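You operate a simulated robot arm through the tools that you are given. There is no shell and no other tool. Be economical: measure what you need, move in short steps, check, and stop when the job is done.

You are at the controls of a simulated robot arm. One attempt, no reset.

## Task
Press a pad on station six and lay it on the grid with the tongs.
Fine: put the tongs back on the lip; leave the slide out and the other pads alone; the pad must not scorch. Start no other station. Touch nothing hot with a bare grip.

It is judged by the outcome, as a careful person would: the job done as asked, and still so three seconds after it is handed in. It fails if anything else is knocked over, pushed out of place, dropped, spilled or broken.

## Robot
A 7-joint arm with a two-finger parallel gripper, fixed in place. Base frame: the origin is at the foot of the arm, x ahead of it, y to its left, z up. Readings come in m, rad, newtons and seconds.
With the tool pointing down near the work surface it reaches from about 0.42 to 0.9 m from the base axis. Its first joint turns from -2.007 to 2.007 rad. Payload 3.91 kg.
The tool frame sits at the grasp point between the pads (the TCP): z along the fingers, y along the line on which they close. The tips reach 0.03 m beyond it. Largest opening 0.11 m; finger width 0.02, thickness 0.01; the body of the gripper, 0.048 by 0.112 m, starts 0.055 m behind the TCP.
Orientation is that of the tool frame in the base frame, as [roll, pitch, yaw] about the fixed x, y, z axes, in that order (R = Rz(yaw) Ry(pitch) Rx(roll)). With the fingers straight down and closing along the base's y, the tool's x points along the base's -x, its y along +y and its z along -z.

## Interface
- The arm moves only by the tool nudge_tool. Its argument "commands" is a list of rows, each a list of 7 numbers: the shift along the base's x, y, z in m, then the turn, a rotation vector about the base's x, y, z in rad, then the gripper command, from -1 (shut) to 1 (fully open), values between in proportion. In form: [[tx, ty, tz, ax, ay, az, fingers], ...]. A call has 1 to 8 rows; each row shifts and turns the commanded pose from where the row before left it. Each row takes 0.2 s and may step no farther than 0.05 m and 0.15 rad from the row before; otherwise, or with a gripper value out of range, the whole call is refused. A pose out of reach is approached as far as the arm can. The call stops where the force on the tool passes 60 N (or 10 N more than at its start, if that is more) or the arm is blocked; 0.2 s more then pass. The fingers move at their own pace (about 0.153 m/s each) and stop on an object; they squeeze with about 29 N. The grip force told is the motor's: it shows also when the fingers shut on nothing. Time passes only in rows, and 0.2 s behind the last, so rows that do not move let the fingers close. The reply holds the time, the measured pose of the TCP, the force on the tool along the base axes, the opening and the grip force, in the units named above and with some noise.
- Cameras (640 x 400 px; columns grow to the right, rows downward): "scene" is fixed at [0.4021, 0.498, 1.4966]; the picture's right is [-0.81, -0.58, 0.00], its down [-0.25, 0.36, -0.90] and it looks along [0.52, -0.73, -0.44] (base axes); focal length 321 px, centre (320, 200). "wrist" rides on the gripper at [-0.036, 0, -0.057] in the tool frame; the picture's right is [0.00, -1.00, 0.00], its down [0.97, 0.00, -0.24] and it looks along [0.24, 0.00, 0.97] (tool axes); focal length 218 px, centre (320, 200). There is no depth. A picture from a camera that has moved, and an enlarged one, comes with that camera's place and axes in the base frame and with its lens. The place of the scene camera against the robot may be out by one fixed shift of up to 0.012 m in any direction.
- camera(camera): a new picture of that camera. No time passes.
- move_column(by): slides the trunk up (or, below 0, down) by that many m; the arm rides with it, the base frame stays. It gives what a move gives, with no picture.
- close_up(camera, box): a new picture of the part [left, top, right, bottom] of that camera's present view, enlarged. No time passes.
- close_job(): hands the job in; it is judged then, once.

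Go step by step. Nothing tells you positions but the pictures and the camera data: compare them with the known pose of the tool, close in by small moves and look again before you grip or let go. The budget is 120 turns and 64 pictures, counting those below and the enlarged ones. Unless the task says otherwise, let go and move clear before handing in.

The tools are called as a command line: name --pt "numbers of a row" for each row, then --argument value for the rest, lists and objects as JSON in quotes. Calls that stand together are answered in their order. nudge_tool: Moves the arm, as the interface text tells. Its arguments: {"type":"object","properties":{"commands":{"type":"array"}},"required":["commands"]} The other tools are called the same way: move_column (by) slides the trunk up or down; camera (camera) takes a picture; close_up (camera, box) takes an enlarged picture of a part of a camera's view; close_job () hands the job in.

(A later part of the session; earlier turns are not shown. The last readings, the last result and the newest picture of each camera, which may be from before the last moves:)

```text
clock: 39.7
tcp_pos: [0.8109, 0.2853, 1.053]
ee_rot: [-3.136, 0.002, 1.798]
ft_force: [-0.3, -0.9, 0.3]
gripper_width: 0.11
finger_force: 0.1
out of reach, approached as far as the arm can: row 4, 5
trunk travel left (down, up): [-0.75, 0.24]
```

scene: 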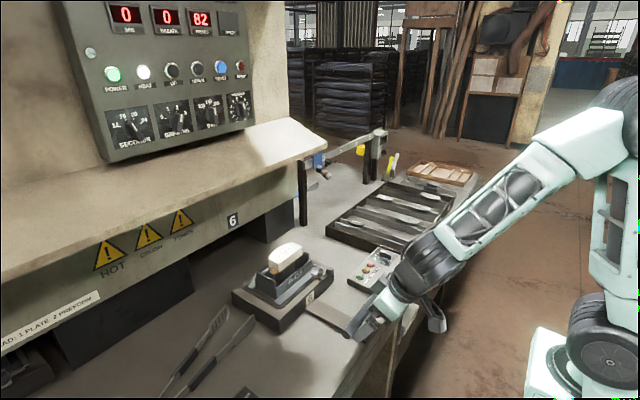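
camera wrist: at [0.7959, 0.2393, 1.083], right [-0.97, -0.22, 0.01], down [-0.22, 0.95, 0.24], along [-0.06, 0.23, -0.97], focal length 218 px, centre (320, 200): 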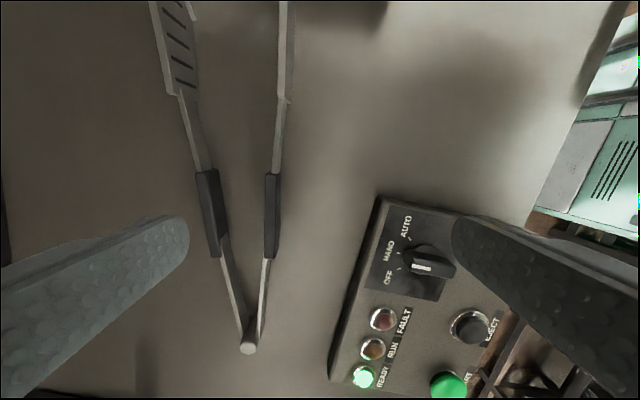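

move_column --by 0.1

nudge_tool --pt "0 0 -0.04 0 0 0 1" --pt "0 0 -0.04 0 0 0 1" --pt "0 0 -0.04 0 0 0 1" --pt "0 0 -0.04 0 0 0 1" --pt "0.018 0.009 0 0 0 0 1" --pt "0.013 0.008 0 0 0 0 1"

camera --camera "wrist"

```text
clock: 41.0
tcp_pos: [0.8115, 0.2854, 1.1523]
ee_rot: [-3.132, 0.003, 1.798]
ft_force: [-0.3, -0.4, -0.3]
gripper_width: 0.1102
finger_force: 0.1
trunk travel left (down, up): [-0.85, 0.14]
```

```text
clock: 42.4
tcp_pos: [0.8112, 0.2873, 0.9934]
ee_rot: [-3.134, 0.0, 1.799]
ft_force: [0.0, 0.3, -0.7]
gripper_width: 0.1099
finger_force: 0.1
out of reach, approached as far as the arm can: row 5, 6
trunk travel left (down, up): [-0.85, 0.14]
```

```text
26 pictures are left
camera wrist: at [0.8191, 0.2517, 1.0502], right [-0.97, -0.22, 0.01], down [-0.22, 0.95, 0.24], along [-0.06, 0.23, -0.97], focal length 218 px, centre (320, 200)
```

wrist: 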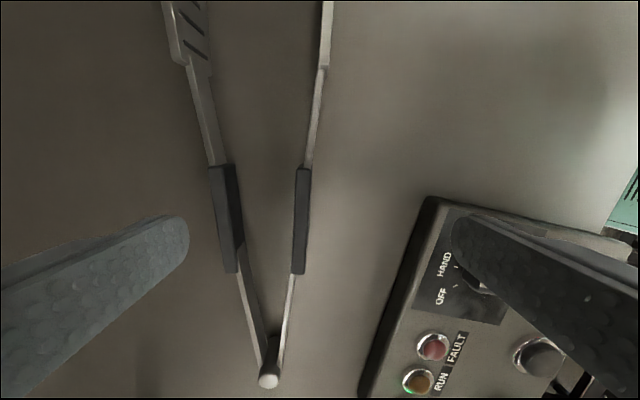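

Straight down, reach tops out near r≈0.86 and the tongs need 0.89. I'll tilt the tool slightly outward about the tongs' axis to gain reach, staying high.

nudge_tool --pt "0 0 0 0.032 -0.145 0 0.4" --pt "0 0 0 0 0 0 0.4"

```text
clock: 43.0
tcp_pos: [0.8127, 0.2866, 0.9929]
ee_rot: [3.001, 0.003, 1.796]
ft_force: [1.0, -0.2, -1.3]
gripper_width: 0.0771
finger_force: 0.2
trunk travel left (down, up): [-0.85, 0.14]
```

nudge_tool --pt "0.015 0.008 0 0 0 0 0.4" --pt "0.015 0.007 0 0 0 0 0.4" --pt "0 0 -0.02 0 0 0 0.4"

camera --camera "wrist"

```text
clock: 43.8
tcp_pos: [0.8376, 0.2959, 0.9745]
ee_rot: [3.0, 0.004, 1.795]
ft_force: [-0.1, 0.2, 0.3]
gripper_width: 0.0771
finger_force: 0.0
out of reach, approached as far as the arm can: row 2
trunk travel left (down, up): [-0.85, 0.14]
```

```text
25 pictures are left
camera wrist: at [0.8362, 0.2581, 1.031], right [-0.96, -0.22, -0.14], down [-0.25, 0.94, 0.23], along [0.08, 0.26, -0.96], focal length 218 px, centre (320, 200)
```

wrist: 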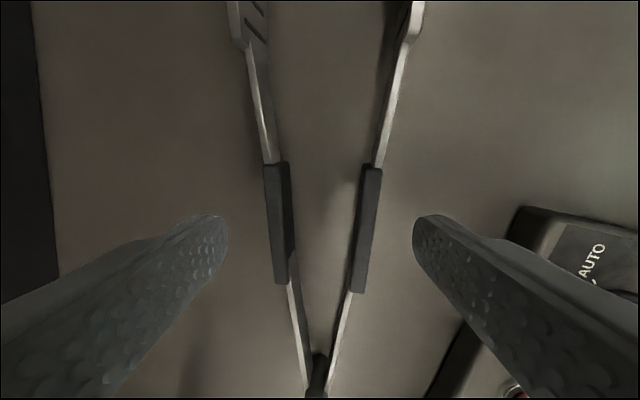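

The tongs' grips are centred between the fingers. I'll lower in small steps toward the table.

nudge_tool --pt "0 0 -0.015 0 0 0 0.4" --pt "0 0 -0.012 0 0 0 0.4" --pt "0 0 -0.008 0 0 0 0.4" --pt "0 0 -0.004 0 0 0 0.4"

camera --camera "wrist"

```text
clock: 44.8
tcp_pos: [0.8299, 0.294, 0.9371]
ee_rot: [2.999, 0.004, 1.797]
ft_force: [1.2, -1.1, 8.3]
gripper_width: 0.0776
finger_force: 0.0
out of reach, approached as far as the arm can: row 2
trunk travel left (down, up): [-0.85, 0.14]
```

```text
24 pictures are left
camera wrist: at [0.8293, 0.2565, 0.993], right [-0.96, -0.22, -0.14], down [-0.25, 0.94, 0.23], along [0.08, 0.26, -0.96], focal length 218 px, centre (320, 200)
```

wrist: 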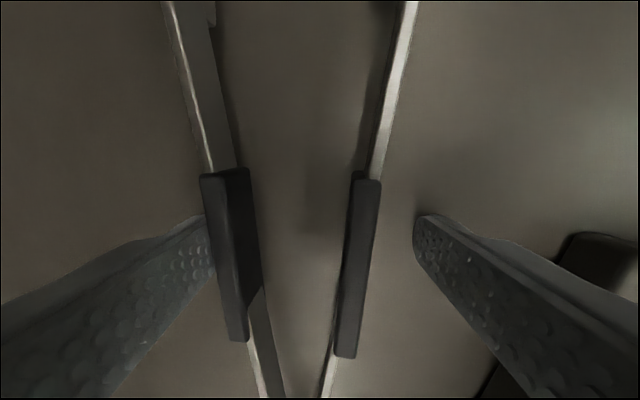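

Fingertip is just touching the table (z≈0.90), and the grips sit between the fingers. I'll lift 3 mm and close.

nudge_tool --pt "0.005 0.002 0.003 0 0 0 0.4" --pt "0.003 0.001 0 0 0 0 0.1" --pt "0 0 0 0 0 0 -0.2" --pt "0 0 0 0 0 0 -0.4" --pt "0 0 0 0 0 0 -0.6" --pt "0 0 0 0 0 0 -1" --pt "0 0 0 0 0 0 -1"

camera --camera "wrist"

```text
clock: 46.4
tcp_pos: [0.8321, 0.2931, 0.9395]
ee_rot: [3.002, 0.003, 1.797]
ft_force: [1.1, 0.6, 0.1]
gripper_width: 0.0182
finger_force: 28.9
out of reach, approached as far as the arm can: row 1, 2
trunk travel left (down, up): [-0.85, 0.14]
```

```text
23 pictures are left
camera wrist: at [0.8312, 0.2554, 0.9956], right [-0.96, -0.22, -0.14], down [-0.25, 0.94, 0.23], along [0.08, 0.26, -0.96], focal length 218 px, centre (320, 200)
```

wrist: 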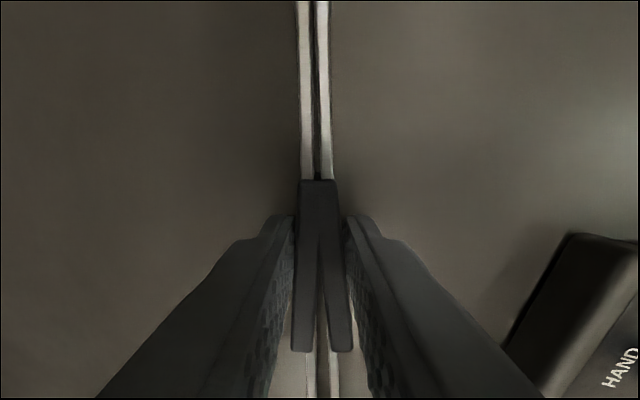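

The tongs are held (width 0.018). Before lifting I'll check on the table whether they spring open as the grip is partly relaxed.

nudge_tool --pt "0 0 0 0 0 0 -0.5" --pt "0 0 0 0 0 0 -0.2" --pt "0 0 0 0 0 0 -0.15" --pt "0 0 0 0 0 0 -0.15"

camera --camera "wrist"

```text
clock: 47.4
tcp_pos: [0.8321, 0.2933, 0.9391]
ee_rot: [3.004, 0.004, 1.796]
ft_force: [-1.4, -1.0, 1.1]
gripper_width: 0.0497
finger_force: 6.1
trunk travel left (down, up): [-0.85, 0.14]
```

```text
22 pictures are left
camera wrist: at [0.8312, 0.2554, 0.9954], right [-0.96, -0.22, -0.14], down [-0.25, 0.94, 0.23], along [0.08, 0.26, -0.96], focal length 218 px, centre (320, 200)
```

wrist: 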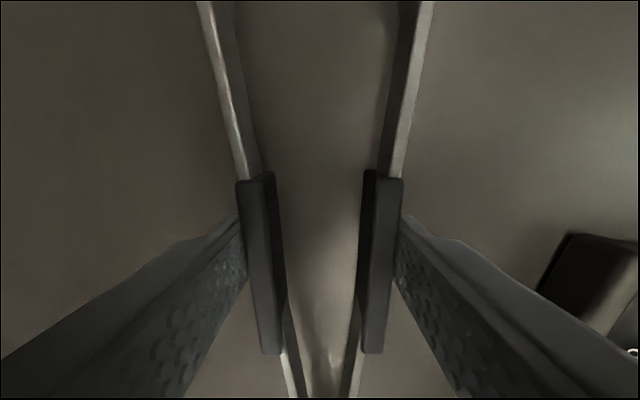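

The tongs spring open and hold at partial squeeze, so that works. I'll release them where they lie and lift clear to go press START.

nudge_tool --pt "0 0 0 0 0 0 0.2" --pt "0 0 0 0 0 0 0.4" --pt "0 0 0.03 0 0 0 0.4" --pt "0 0 0.04 0 0 0 0.4" --pt "-0.02 -0.02 0.045 0 0 0.1 0.4" --pt "-0.02 -0.02 0.03 0 0 0.15 0.4" --pt "-0.02 -0.03 0 0 0 0.15 0.4" --pt "-0.02 -0.03 0 0 0 0.15 -1"

camera --camera "wrist"

```text
refused: row 5 steps farther than a row can; nothing moved
```

```text
21 pictures are left
camera wrist: at [0.8312, 0.2554, 0.9954], right [-0.96, -0.22, -0.14], down [-0.25, 0.94, 0.23], along [0.08, 0.26, -0.96], focal length 218 px, centre (320, 200)
```

wrist: 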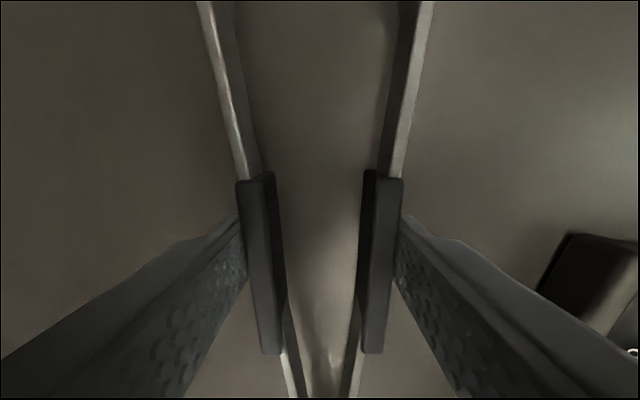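

nudge_tool --pt "0 0 0 0 0 0 0.2" --pt "0 0 0 0 0 0 0.4" --pt "0 0 0.03 0 0 0 0.4" --pt "0 0 0.045 0 0 0 0.4" --pt "0 0 0.045 0 0 0 0.4" --pt "-0.025 -0.04 0.01 0 0 0 0.4" --pt "-0.025 -0.042 0.01 0 0 0 -0.5" --pt "-0.025 -0.042 0.01 0 0 0 -1"

```text
clock: 49.2
tcp_pos: [0.7593, 0.1687, 1.0911]
ee_rot: [3.001, 0.003, 1.797]
ft_force: [0.3, 1.0, -0.6]
gripper_width: 0.0
finger_force: 29.2
trunk travel left (down, up): [-0.85, 0.14]
```

nudge_tool --pt "-0.025 -0.042 0.01 0 0 0 -1" --pt "-0.025 -0.042 0 0 0 0 -1" --pt "-0.025 -0.042 0 0 0 0 -1" --pt "-0.025 -0.042 0 0 0 0 -1" --pt "-0.02 -0.042 0 0 0 0 -1" --pt "-0.013 -0.042 -0.01 0 0 0 -1" --pt "0 -0.042 -0.02 0 0 0 -1" --pt "0 0 -0.04 0 0 0 -1"

camera --camera "wrist"

```text
clock: 51.0
tcp_pos: [0.6216, -0.1252, 1.0273]
ee_rot: [2.999, 0.006, 1.799]
ft_force: [0.1, 0.4, 1.1]
gripper_width: 0.0
finger_force: 28.8
trunk travel left (down, up): [-0.85, 0.14]
```

```text
20 pictures are left
camera wrist: at [0.621, -0.1624, 1.0844], right [-0.96, -0.22, -0.14], down [-0.25, 0.94, 0.23], along [0.08, 0.26, -0.96], focal length 218 px, centre (320, 200)
```

wrist: 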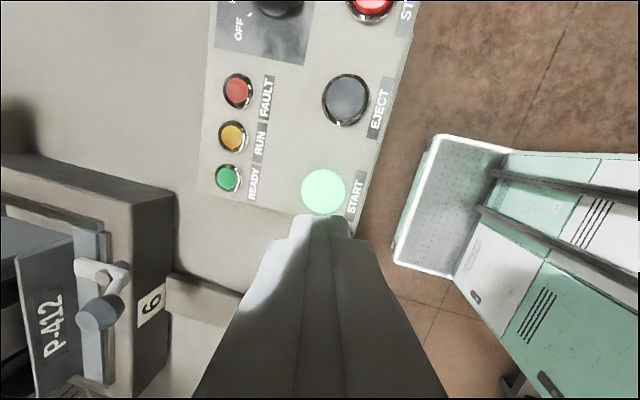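

START is at about (0.633, −0.128, 0.936). I'll centre on it and press in small steps.

nudge_tool --pt "0.006 -0.003 -0.035 0 0 0 -1" --pt "0 0 -0.015 0 0 0 -1" --pt "0 0 -0.006 0 0 0 -1" --pt "0 0 -0.004 0 0 0 -1" --pt "0 0 -0.002 0 0 0 -1"

```text
clock: 52.2
tcp_pos: [0.6307, -0.1274, 0.9688]
ee_rot: [2.999, 0.003, 1.797]
ft_force: [-0.1, -0.5, -0.6]
gripper_width: 0.0
finger_force: 29.1
trunk travel left (down, up): [-0.85, 0.14]
```

nudge_tool --pt "0 0 -0.003 0 0 0 -1" --pt "0 0 -0.003 0 0 0 -1" --pt "0 0 -0.003 0 0 0 -1"

```text
clock: 53.0
tcp_pos: [0.6318, -0.1279, 0.9609]
ee_rot: [2.999, 0.005, 1.797]
ft_force: [-2.3, 0.8, 22.5]
gripper_width: 0.0001
finger_force: 28.8
trunk travel left (down, up): [-0.85, 0.14]
```

Contact is 22 N on the button, so I'll check the state.

camera --camera "scene"

```text
19 pictures are left
```

scene: 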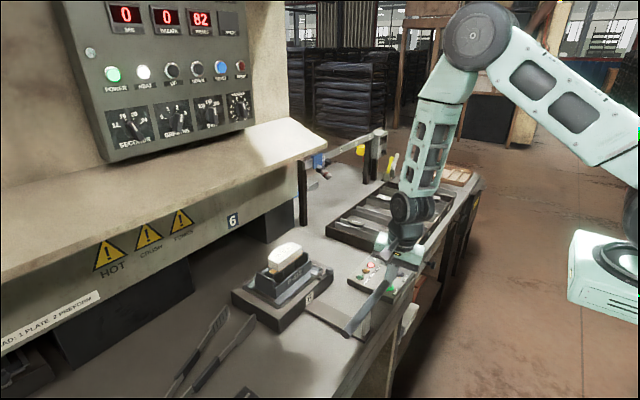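

No change yet. I'll press a touch further, then release and wait.

nudge_tool --pt "0 0 -0.002 0 0 0 -1" --pt "0 0 -0.001 0 0 0 -1" --pt "0 0 0.01 0 0 0 -1" --pt "0 0 0.03 0 0 0 -1" --pt "0 0 0.03 0 0 0 -1"

camera --camera "scene"

```text
clock: 54.2
tcp_pos: [0.6309, -0.1273, 1.026]
ee_rot: [3.003, 0.002, 1.797]
ft_force: [-0.1, 0.1, -0.3]
gripper_width: 0.0
finger_force: 29.0
trunk travel left (down, up): [-0.85, 0.14]
```

```text
18 pictures are left
```

scene: 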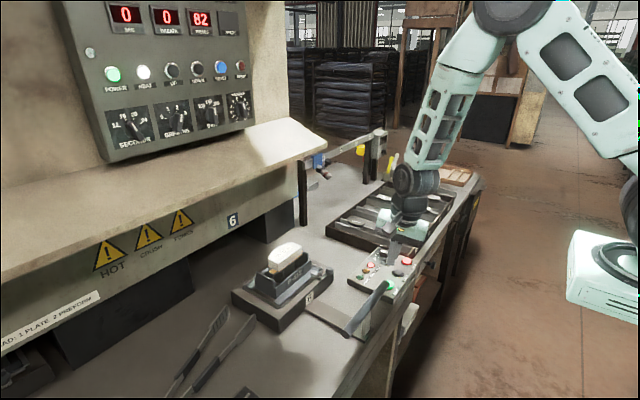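

close_up --camera "wrist" --box '[180, 0, 420, 230]'

close_up --camera "scene" --box '[90, 0, 270, 130]'

```text
1.74 times, centred on (300, 115) of wrist
camera zoom: at [0.6301, -0.165, 1.0826], right [-0.97, -0.22, -0.14], down [-0.25, 0.94, 0.23], along [0.08, 0.26, -0.96], focal length 380 px, centre (355, 348)
```

zoom: 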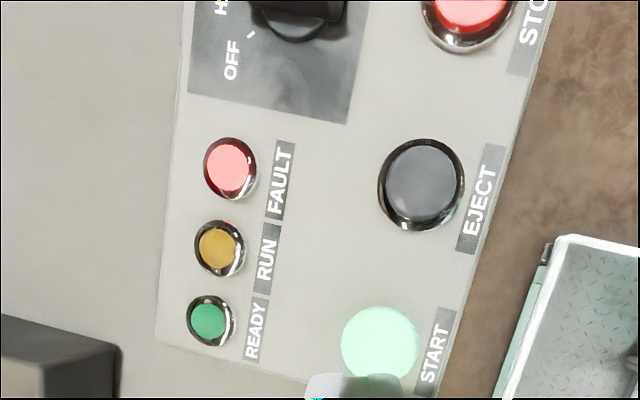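

```text
3.08 times, centred on (180, 65) of scene
camera zoom: at [0.4021, 0.498, 1.4966], right [-0.81, -0.58, 0.0], down [-0.25, 0.36, -0.9], along [0.52, -0.73, -0.44], focal length 988 px, centre (751, 615)
```

zoom: 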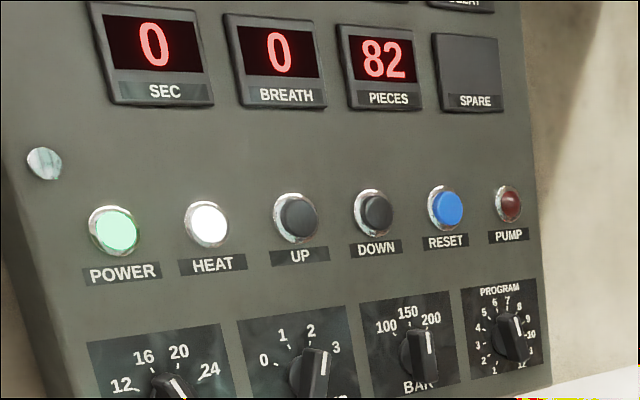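

FAULT now glows, so START isn't accepted with the slide out. The slide must go in by hand. I'll return to the bar with a stronger, steadily building push, since friction may exceed what I applied before.

nudge_tool --pt "0 0.01 0.045 -0.03 0.14 0 -1" --pt "-0.01 0.02 0.01 0 0 0.15 -1" --pt "-0.01 0.02 0 0 0 0.15 -1" --pt "-0.01 0.02 0 0 0 0.15 -1" --pt "-0.01 0.02 0 0 0 0.15 -1" --pt "-0.01 0.02 0 0 0 0.15 -1" --pt "-0.01 0.02 0 0 0 0.15 0" --pt "-0.005 0.02 0 0 0 0.15 1"

```text
clock: 56.0
tcp_pos: [0.5643, 0.0195, 1.0824]
ee_rot: [-3.139, 0.0, 2.847]
ft_force: [0.0, -0.5, 0.3]
gripper_width: 0.1102
finger_force: 0.1
trunk travel left (down, up): [-0.85, 0.14]
```

nudge_tool --pt "0 0.004 -0.03 0 0 0.147 1" --pt "0 0 -0.03 0 0 0.147 1" --pt "0 0 -0.035 0 0 0 1" --pt "0.015 0 0 0 0 0 1" --pt "0.008 0 0 0 0 0 1" --pt "0.004 0 0 0 0 0 1"

```text
clock: 57.4
tcp_pos: [0.5911, 0.0248, 0.9859]
ee_rot: [-3.138, 0.001, -3.14]
ft_force: [-0.1, 0.7, 0.1]
gripper_width: 0.11
finger_force: 0.0
trunk travel left (down, up): [-0.85, 0.14]
```

nudge_tool --pt "0.003 0 0 0 0 0 1" --pt "0.002 0 0 0 0 0 1" --pt "0.001 0 0 0 0 0 1" --pt "0.001 0 0 0 0 0 1" --pt "0 0 0 0 0 0 1"

```text
clock: 58.6
tcp_pos: [0.596, 0.0258, 0.9858]
ee_rot: [-3.138, -0.001, -3.141]
ft_force: [-23.4, 1.3, -2.2]
gripper_width: 0.11
finger_force: 0.0
trunk travel left (down, up): [-0.85, 0.14]
```

nudge_tool --pt "0.001 0 0 0 0 0 1" --pt "0.001 0 0 0 0 0 1" --pt "0.001 0 0 0 0 0 1" --pt "0 0 0 0 0 0 1" --pt "0 0 0 0 0 0 1"

```text
clock: 59.8
tcp_pos: [0.5961, 0.0265, 0.9858]
ee_rot: [-3.136, -0.007, -3.141]
ft_force: [-41.8, 6.5, -2.7]
gripper_width: 0.1097
finger_force: 0.0
trunk travel left (down, up): [-0.85, 0.14]
```

nudge_tool --pt "0.001 0 0 0 0 0 1" --pt "0.001 0 0 0 0 0 1" --pt "0 0 0 0 0 0 1" --pt "0 0 0 0 0 0 1"

```text
clock: 60.8
tcp_pos: [0.5968, 0.0257, 0.9852]
ee_rot: [-3.136, -0.012, 3.141]
ft_force: [-45.0, 8.3, -9.0]
gripper_width: 0.1097
finger_force: 0.1
trunk travel left (down, up): [-0.85, 0.14]
```

The force rises more slowly now and the bar may be creeping, so I'll continue.

nudge_tool --pt "0.001 0 0 0 0 0 1" --pt "0.001 0 0 0 0 0 1" --pt "0.001 0 0 0 0 0 1" --pt "0.001 0 0 0 0 0 1" --pt "0.001 0 0 0 0 0 1" --pt "0.001 0 0 0 0 0 1"

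```text
clock: 61.8
tcp_pos: [0.5968, 0.0255, 0.9835]
ee_rot: [-3.132, -0.025, -3.141]
ft_force: [-12.7, 1.8, -0.3]
gripper_width: 0.1096
finger_force: 0.1
trunk travel left (down, up): [-0.85, 0.14]
stopped in row 4: the force on the tool passed its limit (the readings are from after the stop); the commanded pose is now the measured one
```

Over 60 N doesn't move it, so the slide is truly held. I'll step back for an overview of the other stations and panels to see how they are set.

nudge_tool --pt "-0.02 0 0 0 0 0 1" --pt "-0.01 0 0.045 0 0 0 1" --pt "0 0.02 0.04 0 -0.15 0 1" --pt "0 0.02 0.04 0 -0.15 0 1" --pt "0 0.03 0.035 0 -0.15 0 1" --pt "0 0.03 0.035 0 -0.15 0 1" --pt "0 0.03 0.03 0 -0.15 0 1" --pt "0 0.04 0.02 0 -0.15 0 1"

nudge_tool --pt "0 0.048 0 0 -0.1 0 1" --pt "0 0.048 0 0 -0.1 0 1" --pt "0 0.04 0 0 0 0 1"

camera --camera "wrist"

```text
clock: 63.5
tcp_pos: [0.5699, 0.1707, 1.2412]
ee_rot: [2.935, 0.698, 2.972]
ft_force: [-0.4, 0.2, 1.0]
gripper_width: 0.1099
finger_force: 0.1
out of reach, approached as far as the arm can: row 8
trunk travel left (down, up): [-0.85, 0.14]
stopped in row 8: the arm was blocked; the commanded pose is now the measured one
```

```text
clock: 64.1
tcp_pos: [0.5689, 0.247, 1.2787]
ee_rot: [2.695, 0.743, 2.803]
ft_force: [-1.0, 0.1, -1.3]
gripper_width: 0.1099
finger_force: 0.1
trunk travel left (down, up): [-0.85, 0.14]
stopped in row 2: the arm was blocked; the commanded pose is now the measured one
```

```text
15 pictures are left
camera wrist: at [0.552, 0.2256, 1.3406], right [-0.02, -0.95, -0.32], down [-0.85, 0.19, -0.5], along [0.53, 0.26, -0.81], focal length 218 px, centre (320, 200)
```

wrist: 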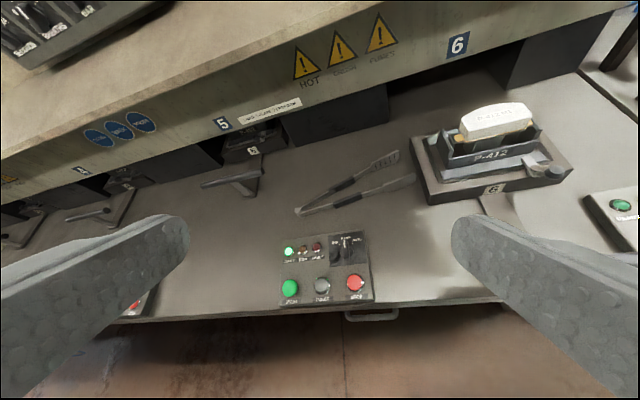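

Stations 3–5 all have their slides in and look the same otherwise. On six, the pad sits raised on its ejector, which may be what locks the slide, so I'll try EJECT in HAND mode. First I'll straighten the tool and move over the box.

nudge_tool --pt "0.0 -0.045 0 -0.0497 0.1318 0.0252 0" --pt "0.005 -0.045 0 -0.0497 0.1318 0.0252 -1" --pt "0.01 -0.045 -0.01 -0.0497 0.1318 0.0252 -1" --pt "0.01 -0.045 -0.01 -0.0497 0.1318 0.0252 -1" --pt "0.01 -0.045 -0.015 -0.0497 0.1318 0.0252 -1" --pt "0.01 -0.045 -0.015 -0.0497 0.1318 0.0252 -1" --pt "0.01 -0.045 -0.015 0 0 0 -1" --pt "0.009 -0.045 -0.015 0 0 0 -1"

```text
clock: 65.9
tcp_pos: [0.6364, -0.1115, 1.1985]
ee_rot: [-3.14, -0.001, 3.138]
ft_force: [0.4, 0.8, 0.7]
gripper_width: 0.0003
finger_force: 28.7
trunk travel left (down, up): [-0.85, 0.14]
```

nudge_tool --pt "0 -0.04 -0.03 0 0 0 -1" --pt "-0.003 -0.038 -0.03 0 0 0 -1" --pt "0 0 -0.045 0 0 0 -1" --pt "0 0 -0.045 0 0 0 -1" --pt "0 0 -0.02 0 0 0 -1"

camera --camera "wrist"

```text
clock: 67.1
tcp_pos: [0.6307, -0.1885, 1.0286]
ee_rot: [-3.139, 0.0, 3.139]
ft_force: [0.7, 0.5, 0.6]
gripper_width: 0.0
finger_force: 28.8
trunk travel left (down, up): [-0.85, 0.14]
```

```text
14 pictures are left
camera wrist: at [0.6664, -0.189, 1.0856], right [0.0, -1.0, 0.0], down [-0.97, 0.0, 0.24], along [-0.24, 0.0, -0.97], focal length 218 px, centre (320, 200)
```

wrist: 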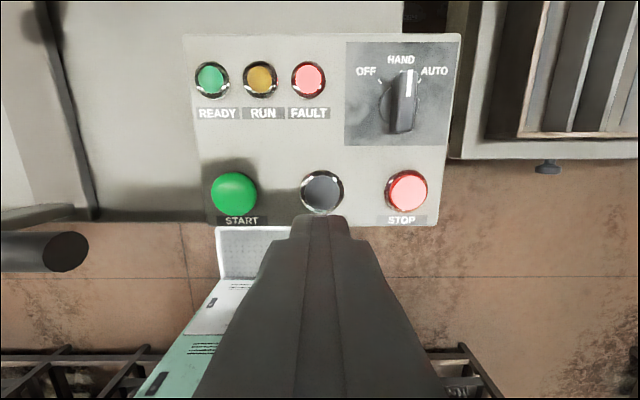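

FAULT is lit and START has gone dark; the selector is on HAND. I'll press EJECT, which is right under the fingertip.

nudge_tool --pt "0.001 0 -0.035 0 0 0 -1" --pt "0 0 -0.018 0 0 0 -1" --pt "0 0 -0.008 0 0 0 -1" --pt "0 0 -0.004 0 0 0 -1" --pt "0 0 -0.003 0 0 0 -1" --pt "0 0 -0.002 0 0 0 -1" --pt "0 0 -0.002 0 0 0 -1"

```text
clock: 68.7
tcp_pos: [0.6329, -0.1928, 0.957]
ee_rot: [-3.14, 0.001, 3.138]
ft_force: [-0.2, 1.1, 3.3]
gripper_width: 0.0
finger_force: 28.6
trunk travel left (down, up): [-0.85, 0.14]
```

nudge_tool --pt "0 0 -0.002 0 0 0 -1" --pt "0 0 -0.002 0 0 0 -1" --pt "0 0 -0.001 0 0 0 -1" --pt "0 0 0.02 0 0 0 -1" --pt "0 0 0.04 0 0 0 -1" --pt "0 0 0.02 0 0 0 -1"

close_up --camera "scene" --box '[220, 225, 430, 355]'

```text
clock: 70.1
tcp_pos: [0.6316, -0.1955, 1.0315]
ee_rot: [-3.14, -0.002, 3.138]
ft_force: [0.3, 0.1, -0.7]
gripper_width: 0.0001
finger_force: 29.1
trunk travel left (down, up): [-0.85, 0.14]
```

```text
3.05 times, centred on (325, 290) of scene
camera zoom: at [0.4021, 0.498, 1.4966], right [-0.81, -0.58, 0.0], down [-0.25, 0.36, -0.9], along [0.52, -0.73, -0.44], focal length 979 px, centre (305, -74)
```

zoom: 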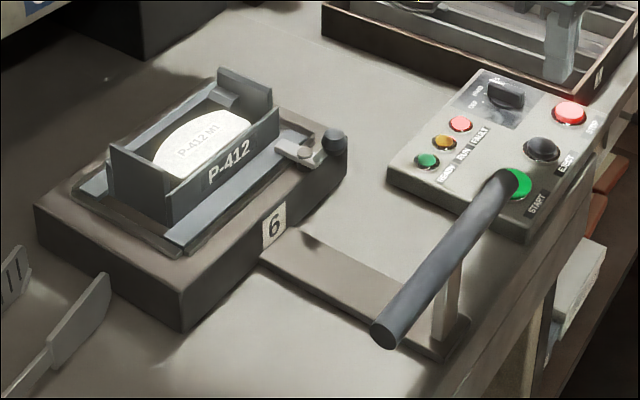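

EJECT lowered the pad into the mould, so the raised ejector was the block. Now I'll go back to the bar and push the slide in.

nudge_tool --pt "-0.01 0.01 0.045 0 0 0 -1" --pt "-0.02 0.04 0.01 0 0 0 0" --pt "-0.02 0.043 0 0 0 0 1" --pt "-0.02 0.043 0 0 0 0 1" --pt "0 0.042 0 0 0 0 1" --pt "0 0.041 -0.02 0 -0.1 0 1" --pt "0 0 -0.04 0 -0.1 0 1" --pt "0 0 -0.04 0 -0.1 0 1"

```text
clock: 71.9
tcp_pos: [0.5599, 0.0265, 0.9863]
ee_rot: [-3.14, 0.302, 3.135]
ft_force: [-0.1, -0.7, 0.9]
gripper_width: 0.1101
finger_force: 0.1
trunk travel left (down, up): [-0.85, 0.14]
```

nudge_tool --pt "0.02 -0.003 0 0 0 0 1" --pt "0.01 0 0 0 0 0 1" --pt "0.003 0 0 0 0 0 1" --pt "0.003 0 0 0 0 0 1" --pt "0.004 0 0 0 0 0 1" --pt "0.006 0 0 0 0 0 1" --pt "0.008 0 0 0 0 0 1"

```text
clock: 73.5
tcp_pos: [0.6162, 0.0252, 0.9874]
ee_rot: [-3.142, 0.303, 3.134]
ft_force: [0.1, -0.2, -0.2]
gripper_width: 0.11
finger_force: 0.0
trunk travel left (down, up): [-0.85, 0.14]
```

The slide is moving. I'll continue at a steady, gentle pace.

nudge_tool --pt "0.012 0 0 0 0 0 1" --pt "0.015 0 0 0 0 0 1" --pt "0.015 0 0 0 0 0 1" --pt "0.015 0 0 0 0 0 1" --pt "0.015 0 0 0 0 0 1" --pt "0.015 0 0 0 0 0 1" --pt "0.015 0 0 0 0 0 1" --pt "0.015 0 0 0 0 0 1"

nudge_tool --pt "0.015 0 0 0 0 0 1" --pt "0.015 0 0 0 0 0 1" --pt "0.015 0 0 0 0 0 1" --pt "0.015 0 0 0 0 0 1" --pt "0.015 0 0 0 0 0 1" --pt "0.015 0 0 0 0 0 1" --pt "0.01 0 0 0 0 0 1"

```text
clock: 75.3
tcp_pos: [0.7331, 0.0228, 0.9897]
ee_rot: [3.141, 0.304, 3.135]
ft_force: [-0.2, 0.0, -0.3]
gripper_width: 0.1104
finger_force: 0.2
trunk travel left (down, up): [-0.85, 0.14]
```

```text
clock: 76.9
tcp_pos: [0.8347, 0.0246, 0.9897]
ee_rot: [3.142, 0.301, 3.136]
ft_force: [-0.3, -0.4, -0.4]
gripper_width: 0.1101
finger_force: 0.0
trunk travel left (down, up): [-0.85, 0.14]
```

nudge_tool --pt "0.01 0 0 0 0 0 1" --pt "0.01 0 0 0 0 0 1" --pt "0.01 0 0 0 0 0 1" --pt "0.008 0 0 0 0 0 1" --pt "0.006 0 0 0 0 0 1" --pt "0.005 0 0 0 0 0 1" --pt "0.005 0 0 0 0 0 1"

camera --camera "scene"

```text
clock: 78.6
tcp_pos: [0.88, 0.0265, 0.9823]
ee_rot: [-3.137, 0.277, -3.141]
ft_force: [-17.0, 1.1, 0.9]
gripper_width: 0.1098
finger_force: 0.0
trunk travel left (down, up): [-0.85, 0.14]
stopped in row 7: the force on the tool passed its limit (the readings are from after the stop); the commanded pose is now the measured one
```

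```text
12 pictures are left
```

scene: 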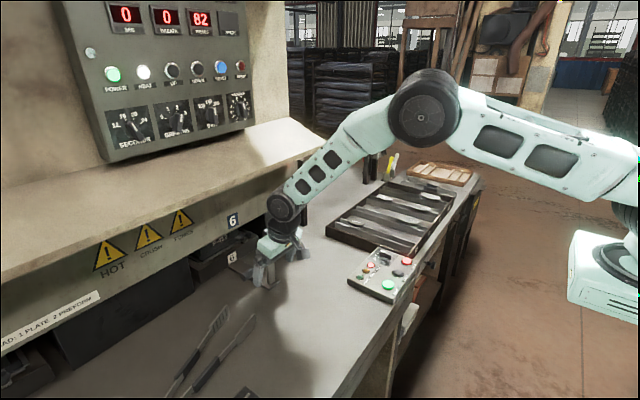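

The slide is fully in and START is lit again. I'll retreat and go to START in the tongs-ready orientation.

nudge_tool --pt "-0.03 0 0.005 0 0 0 1" --pt "-0.03 0 0.03 0 0.09 0 1" --pt "-0.03 -0.02 0.03 0 0.09 0 0" --pt "-0.03 -0.02 0.02 0 0.097 0 -1" --pt "-0.03 -0.02 0 0 0 -0.15 -1" --pt "-0.03 -0.02 0 0 0 -0.15 -1" --pt "-0.03 -0.025 0 0 0 -0.15 -1" --pt "-0.03 -0.025 0 0 0 -0.15 -1"

nudge_tool --pt "-0.01 -0.02 0 0 0 -0.15 -1" --pt "0 -0.01 -0.01 0 0 -0.15 -1" --pt "0 0 -0.01 0 0 -0.15 -1" --pt "0 0 0 0 0 -0.15 -1" --pt "0 0 0 0 0 -0.145 -1" --pt "0 0 0 0.032 -0.145 0 -1"

camera --camera "wrist"

```text
clock: 80.4
tcp_pos: [0.6454, -0.1025, 1.0702]
ee_rot: [-3.138, 0.007, 2.54]
ft_force: [0.2, -0.1, -0.1]
gripper_width: 0.0
finger_force: 29.1
trunk travel left (down, up): [-0.85, 0.14]
```

```text
clock: 81.8
tcp_pos: [0.6333, -0.1336, 1.0498]
ee_rot: [2.996, 0.009, 1.797]
ft_force: [-0.5, 0.6, -0.1]
gripper_width: 0.0
finger_force: 28.7
trunk travel left (down, up): [-0.85, 0.14]
```

```text
11 pictures are left
camera wrist: at [0.6322, -0.1717, 1.105], right [-0.96, -0.22, -0.15], down [-0.25, 0.94, 0.23], along [0.09, 0.26, -0.96], focal length 218 px, centre (320, 200)
```

wrist: 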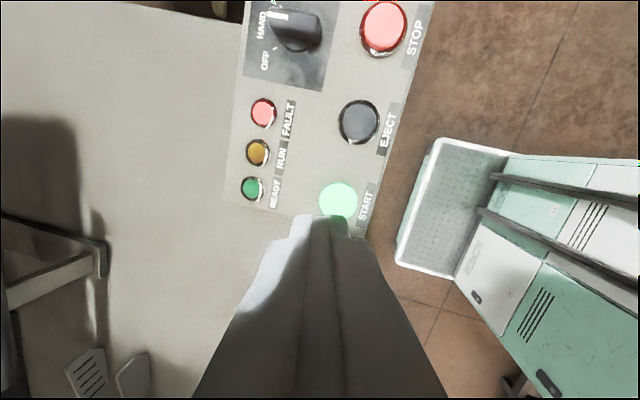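

FAULT is still latched. I'll press STOP to clear it; nothing is running, so this is safe.

nudge_tool --pt "-0.003 -0.045 0 0 0 0 -1" --pt "-0.002 -0.045 0 0 0 0 -1" --pt "0 -0.026 -0.02 0 0 0 -1" --pt "0 0 -0.04 0 0 0 -1" --pt "0 0 -0.02 0 0 0 -1" --pt "0 0 -0.005 0 0 0 -1" --pt "0 0 -0.003 0 0 0 -1"

```text
clock: 83.4
tcp_pos: [0.6283, -0.251, 0.9606]
ee_rot: [2.997, 0.009, 1.797]
ft_force: [1.0, -0.8, 1.2]
gripper_width: 0.0
finger_force: 29.2
trunk travel left (down, up): [-0.85, 0.14]
```

nudge_tool --pt "0 0 -0.003 0 0 0 -1" --pt "0 0 -0.003 0 0 0 -1" --pt "0 0 -0.002 0 0 0 -1" --pt "0 0 0.02 0 0 0 -1" --pt "0 0 0.045 0 0 0 -1" --pt "0 0.025 0.02 0 0 0 -1" --pt "0.002 0.045 0 0 0 0 -1" --pt "0.002 0.045 0 0 0 0 -1"

camera --camera "wrist"

```text
clock: 85.2
tcp_pos: [0.6348, -0.1414, 1.0358]
ee_rot: [2.998, 0.007, 1.793]
ft_force: [-0.3, -0.3, 0.3]
gripper_width: 0.0001
finger_force: 29.0
trunk travel left (down, up): [-0.85, 0.14]
```

```text
10 pictures are left
camera wrist: at [0.6331, -0.1781, 1.0928], right [-0.96, -0.22, -0.14], down [-0.25, 0.94, 0.23], along [0.09, 0.26, -0.96], focal length 218 px, centre (320, 200)
```

wrist: 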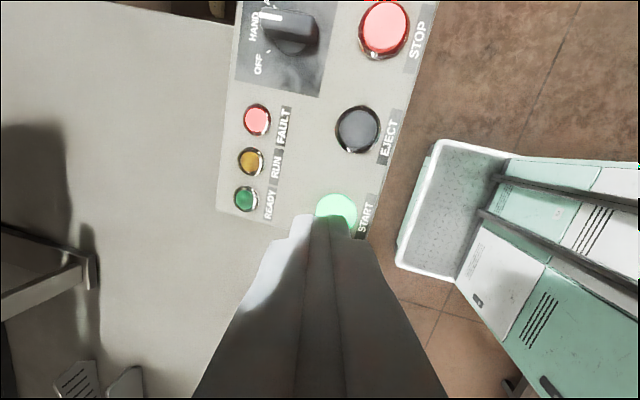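

FAULT still appears lit after STOP. I'm above START with the slide in, so I'll try START.

nudge_tool --pt "-0.004 0.013 -0.03 0 0 0 -1" --pt "0 0 -0.03 0 0 0 -1" --pt "0 0 -0.01 0 0 0 -1" --pt "0 0 -0.004 0 0 0 -1" --pt "0 0 -0.004 0 0 0 -1" --pt "0 0 -0.002 0 0 0 -1" --pt "0 0 0.02 0 0 0 -1" --pt "0 0 0.045 0 0 0 -1"

close_up --camera "scene" --box '[90, 0, 410, 310]'

```text
clock: 87.0
tcp_pos: [0.6299, -0.1266, 1.0244]
ee_rot: [2.999, 0.007, 1.797]
ft_force: [0.1, -1.0, -0.6]
gripper_width: 0.0
finger_force: 29.2
trunk travel left (down, up): [-0.85, 0.14]
```

```text
1.29 times, centred on (250, 155) of scene
camera zoom: at [0.4021, 0.498, 1.4966], right [-0.81, -0.58, 0.0], down [-0.25, 0.36, -0.9], along [0.52, -0.73, -0.44], focal length 414 px, centre (410, 258)
```

zoom: 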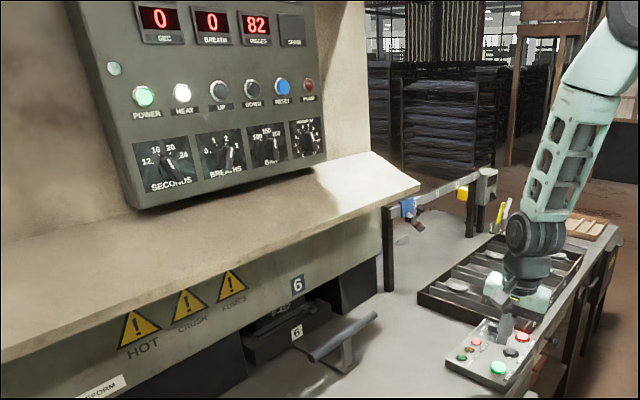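

The station isn't running and FAULT persists, so it needs RESET on station six's panel, at about (1.01, 0.005, 1.45). I'll straighten the tool, rise and turn it to point forward.

nudge_tool --pt "0 0.01 0.045 -0.03 0.14 0 -1" --pt "0 0.015 0.045 0 0 0.15 -1" --pt "0 0.015 0.045 0 0 0.15 -1" --pt "0 0.015 0.045 0 0 0.15 -1" --pt "0 0.015 0.045 0 0 0.15 -1" --pt "0 0.015 0.045 0 0 0.15 -1" --pt "0 0.015 0.03 0 0 0.15 -1" --pt "0 0.015 0.0 0 0 0.15 -1"

nudge_tool --pt "0 0.01 0.0 0 0 0.147 -1" --pt "0 0.01 0.0 0 0 0.147 -1" --pt "0 0 0.02 0 -0.15 0 -1" --pt "0 0 0.02 0 -0.15 0 -1" --pt "0.01 0 0.02 0 -0.15 0 -1" --pt "0.01 0 0.02 0 -0.15 0 -1" --pt "0.01 0 0.02 0 -0.15 0 -1"

```text
clock: 88.8
tcp_pos: [0.6242, -0.0097, 1.3236]
ee_rot: [3.139, 0.004, 2.848]
ft_force: [0.3, 0.0, 0.0]
gripper_width: 0.0002
finger_force: 28.8
trunk travel left (down, up): [-0.85, 0.14]
```

```text
clock: 90.4
tcp_pos: [0.6563, 0.0117, 1.4233]
ee_rot: [3.138, 0.757, 3.141]
ft_force: [1.1, 0.1, -0.5]
gripper_width: 0.0
finger_force: 28.8
trunk travel left (down, up): [-0.85, 0.14]
```

nudge_tool --pt "0.02 0 0.01 0 -0.14 0 -1" --pt "0.02 0 0.01 0 -0.14 0 -1" --pt "0.02 0 0.005 0 -0.14 0 -1" --pt "0.02 0 0 0 -0.14 0 -1" --pt "0.02 0 0 0 -0.14 0 -1" --pt "0.02 0 0 0 -0.11 0 -1" --pt "0.02 0 0 0 0 0 -1"

camera --camera "wrist"

```text
clock: 92.0
tcp_pos: [0.7983, 0.0124, 1.4486]
ee_rot: [2.766, 1.565, 2.769]
ft_force: [-0.3, 1.0, -0.4]
gripper_width: 0.0
finger_force: 29.4
trunk travel left (down, up): [-0.85, 0.14]
```

```text
8 pictures are left
camera wrist: at [0.7402, 0.0113, 1.4845], right [0.0, -1.0, 0.0], down [-0.24, 0.0, -0.97], along [0.97, 0.0, -0.24], focal length 218 px, centre (320, 200)
```

wrist: 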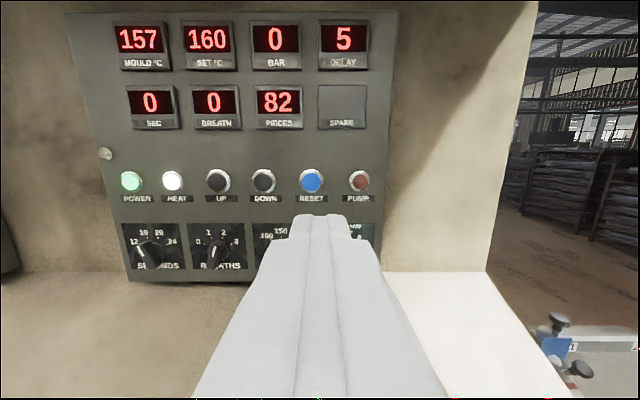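

The panel reads MOULD 157 °C, SET 160 °C and DELAY 5, and RESET is straight ahead at (≈1.01, 0.022, 1.443). I'll advance and press it gently.

nudge_tool --pt "0.035 0.005 -0.003 0 0 0 -1" --pt "0.035 0.005 -0.003 0 0 0 -1" --pt "0.03 0 0 0 0 0 -1" --pt "0.02 0 0 0 0 0 -1" --pt "0.01 0 0 0 0 0 -1" --pt "0.005 0 0 0 0 0 -1" --pt "0.005 0 0 0 0 0 -1"

```text
clock: 93.6
tcp_pos: [0.9378, 0.0214, 1.4421]
ee_rot: [2.974, 1.566, 2.977]
ft_force: [-0.4, -0.3, 0.0]
gripper_width: 0.0
finger_force: 29.8
trunk travel left (down, up): [-0.85, 0.14]
```

nudge_tool --pt "0.01 0 0 0 0 0 -1" --pt "0.006 0 0 0 0 0 -1" --pt "0.006 0 0 0 0 0 -1" --pt "0.005 0 0 0 0 0 -1" --pt "0.004 0 0 0 0 0 -1" --pt "0.004 0 0 0 0 0 -1" --pt "0.004 0 0 0 0 0 -1"

```text
clock: 95.2
tcp_pos: [0.9732, 0.0214, 1.4404]
ee_rot: [2.948, 1.562, 2.948]
ft_force: [-30.6, -4.5, -7.5]
gripper_width: 0.0001
finger_force: 29.1
trunk travel left (down, up): [-0.85, 0.14]
```

30 N on RESET. I'll retract and check the lamps.

nudge_tool --pt "-0.02 0 0 0 0 0 -1" --pt "-0.04 0 0 0 0 0 -1" --pt "-0.04 0 0 0 0 0 -1" --pt "-0.04 -0.01 0 0 0.13 0 -1" --pt "-0.03 -0.01 0 0 0.14 0 -1" --pt "-0.03 -0.01 0 0 0.14 0 -1" --pt "-0.03 0 -0.01 0 0.14 0 -1" --pt "-0.02 0 -0.02 0 0.14 0 -1"

close_up --camera "scene" --box '[335, 235, 425, 305]'

```text
clock: 97.0
tcp_pos: [0.7265, -0.0102, 1.414]
ee_rot: [3.138, 0.876, 3.141]
ft_force: [-0.2, 0.2, -0.1]
gripper_width: 0.0001
finger_force: 29.1
trunk travel left (down, up): [-0.85, 0.14]
```

```text
5.71 times, centred on (380, 270) of scene
camera zoom: at [0.4021, 0.498, 1.4966], right [-0.81, -0.58, 0.0], down [-0.25, 0.36, -0.9], along [0.52, -0.73, -0.44], focal length 1836 px, centre (-23, -200)
```

zoom: 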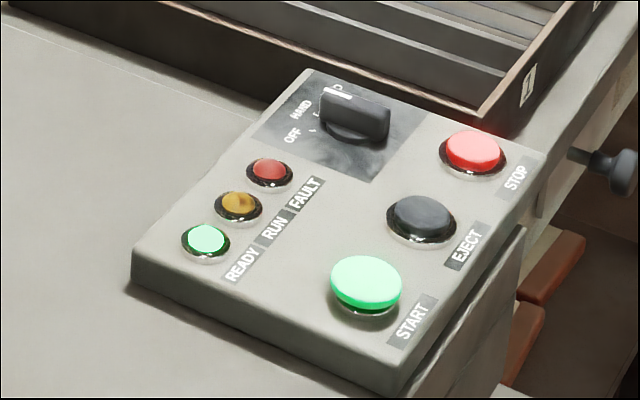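

FAULT cleared and READY is lit. I'll go to START in the plain downward orientation.

nudge_tool --pt "-0.015 -0.015 -0.04 0 0.146 0 -1" --pt "-0.015 -0.02 -0.04 0 0.146 0 -1" --pt "-0.015 -0.02 -0.04 0 0.146 0 -1" --pt "-0.015 -0.02 -0.04 0 0.146 0 -1" --pt "-0.015 -0.02 -0.04 0 0.146 0 -1" --pt "-0.015 -0.02 -0.04 0 0.146 0 -1" --pt "-0.002 -0.003 -0.045 0 0 0 -1" --pt "0 0 -0.045 0 0 0 -1"

```text
clock: 98.8
tcp_pos: [0.6365, -0.1246, 1.078]
ee_rot: [3.14, -0.004, 3.139]
ft_force: [-0.2, -0.2, 0.4]
gripper_width: 0.0
finger_force: 29.3
trunk travel left (down, up): [-0.85, 0.14]
```

nudge_tool --pt "-0.003 -0.003 -0.045 0 0 0 -1" --pt "0 0 -0.045 0 0 0 -1" --pt "0 0 -0.018 0 0 0 -1" --pt "0 0 -0.006 0 0 0 -1" --pt "0 0 -0.004 0 0 0 -1" --pt "0 0 -0.002 0 0 0 -1" --pt "0 0 0.02 0 0 0 -1" --pt "0 0 0.045 0 0 0 -1"

close_up --camera "scene" --box '[90, 0, 410, 310]'

```text
clock: 100.6
tcp_pos: [0.6283, -0.1322, 1.023]
ee_rot: [3.141, -0.002, 3.138]
ft_force: [1.0, -0.3, -0.1]
gripper_width: 0.0001
finger_force: 29.1
trunk travel left (down, up): [-0.85, 0.14]
```

```text
1.29 times, centred on (250, 155) of scene
camera zoom: at [0.4021, 0.498, 1.4966], right [-0.81, -0.58, 0.0], down [-0.25, 0.36, -0.9], along [0.52, -0.73, -0.44], focal length 414 px, centre (410, 258)
```

zoom: 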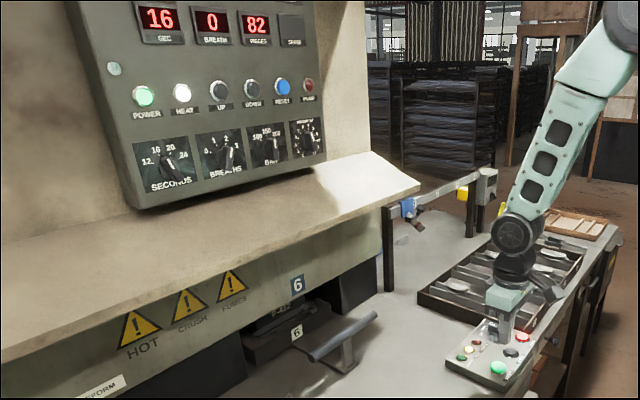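

The cycle is running and SEC shows 16 counting down. I'll move to a hooking pose behind the bar to pull the slide out promptly once it ends.

nudge_tool --pt "0.036 0.026 0.012 0 -0.09 0 -1" --pt "0.036 0.026 0.012 0 -0.09 0 1" --pt "0.036 0.026 0.012 0 -0.09 0 1" --pt "0.036 0.026 0.012 0 -0.09 0 1" --pt "0.036 0.026 0.012 0 -0.09 0 1" --pt "0.036 0.025 0.01 0 -0.1 0 1" --pt "0.02 0 0 0 0 0 1"

```text
clock: 102.2
tcp_pos: [0.8687, 0.023, 1.0967]
ee_rot: [3.14, 0.548, 3.141]
ft_force: [0.6, -0.3, 0.5]
gripper_width: 0.1101
finger_force: 0.1
trunk travel left (down, up): [-0.85, 0.14]
```

nudge_tool --pt "0.03 0 -0.01 0 0 0 1" --pt "0.025 0 -0.025 0 0 0 1" --pt "0.008 0 -0.025 0 0 0 1" --pt "0.006 0 -0.025 0 0 0 1" --pt "0 0 -0.02 0 0 0 1"

```text
clock: 103.4
tcp_pos: [0.9359, 0.0257, 0.9917]
ee_rot: [3.137, 0.55, 3.139]
ft_force: [0.7, 0.0, 0.3]
gripper_width: 0.11
finger_force: 0.1
trunk travel left (down, up): [-0.85, 0.14]
```

Hooked behind the bar. I'll wait for the cycle.

nudge_tool --pt "0 0 0 0 0 0 1" --pt "0 0 0 0 0 0 1" --pt "0 0 0 0 0 0 1" --pt "0 0 0 0 0 0 1" --pt "0 0 0 0 0 0 1" --pt "0 0 0 0 0 0 1" --pt "0 0 0 0 0 0 1" --pt "0 0 0 0 0 0 1"

nudge_tool --pt "0 0 0 0 0 0 1" --pt "0 0 0 0 0 0 1" --pt "0 0 0 0 0 0 1" --pt "0 0 0 0 0 0 1" --pt "0 0 0 0 0 0 1" --pt "0 0 0 0 0 0 1" --pt "0 0 0 0 0 0 1" --pt "0 0 0 0 0 0 1"

nudge_tool --pt "0 0 0 0 0 0 1" --pt "0 0 0 0 0 0 1" --pt "0 0 0 0 0 0 1" --pt "0 0 0 0 0 0 1" --pt "0 0 0 0 0 0 1" --pt "0 0 0 0 0 0 1" --pt "0 0 0 0 0 0 1" --pt "0 0 0 0 0 0 1"

nudge_tool --pt "0 0 0 0 0 0 1" --pt "0 0 0 0 0 0 1" --pt "0 0 0 0 0 0 1" --pt "0 0 0 0 0 0 1" --pt "0 0 0 0 0 0 1" --pt "0 0 0 0 0 0 1" --pt "0 0 0 0 0 0 1" --pt "0 0 0 0 0 0 1"

nudge_tool --pt "0 0 0 0 0 0 1" --pt "0 0 0 0 0 0 1" --pt "0 0 0 0 0 0 1" --pt "0 0 0 0 0 0 1" --pt "0 0 0 0 0 0 1" --pt "0 0 0 0 0 0 1" --pt "0 0 0 0 0 0 1" --pt "0 0 0 0 0 0 1"

nudge_tool --pt "0 0 0 0 0 0 1" --pt "0 0 0 0 0 0 1" --pt "0 0 0 0 0 0 1" --pt "0 0 0 0 0 0 1" --pt "0 0 0 0 0 0 1" --pt "0 0 0 0 0 0 1" --pt "0 0 0 0 0 0 1" --pt "0 0 0 0 0 0 1"

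close_up --camera "scene" --box '[90, 0, 410, 310]'

```text
clock: 105.2
tcp_pos: [0.9352, 0.0282, 0.9922]
ee_rot: [3.139, 0.548, 3.139]
ft_force: [-0.3, -0.6, 0.0]
gripper_width: 0.1098
finger_force: 0.0
trunk travel left (down, up): [-0.85, 0.14]
```

```text
clock: 107.0
tcp_pos: [0.9367, 0.0265, 0.9921]
ee_rot: [3.138, 0.55, 3.139]
ft_force: [-0.9, -0.7, 0.0]
gripper_width: 0.1099
finger_force: 0.1
trunk travel left (down, up): [-0.85, 0.14]
```

```text
clock: 108.8
tcp_pos: [0.9369, 0.026, 0.9918]
ee_rot: [3.14, 0.548, 3.139]
ft_force: [-1.1, 0.1, -0.1]
gripper_width: 0.1101
finger_force: 0.0
trunk travel left (down, up): [-0.85, 0.14]
```

```text
clock: 110.6
tcp_pos: [0.9368, 0.0266, 0.9925]
ee_rot: [3.139, 0.549, 3.138]
ft_force: [-0.3, 0.7, 0.5]
gripper_width: 0.1098
finger_force: 0.1
trunk travel left (down, up): [-0.85, 0.14]
```

```text
clock: 112.4
tcp_pos: [0.9364, 0.0272, 0.9919]
ee_rot: [3.14, 0.548, 3.141]
ft_force: [-0.2, 0.3, -0.3]
gripper_width: 0.1099
finger_force: 0.0
trunk travel left (down, up): [-0.85, 0.14]
```

```text
clock: 114.2
tcp_pos: [0.9368, 0.0266, 0.9923]
ee_rot: [3.139, 0.547, 3.14]
ft_force: [0.7, 0.2, 0.2]
gripper_width: 0.1101
finger_force: 0.0
trunk travel left (down, up): [-0.85, 0.14]
```

```text
1.29 times, centred on (250, 155) of scene
camera zoom: at [0.4021, 0.498, 1.4966], right [-0.81, -0.58, 0.0], down [-0.25, 0.36, -0.9], along [0.52, -0.73, -0.44], focal length 414 px, centre (410, 258)
```

zoom: 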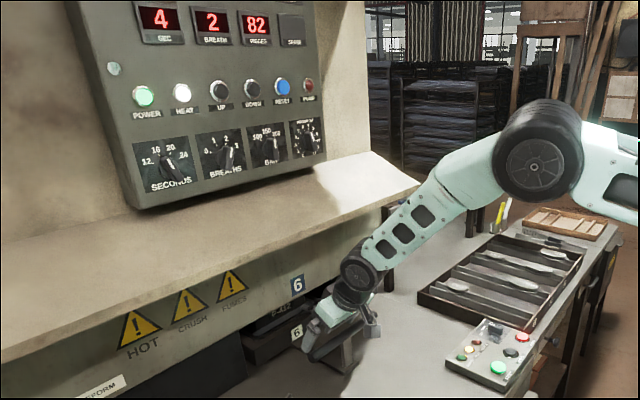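

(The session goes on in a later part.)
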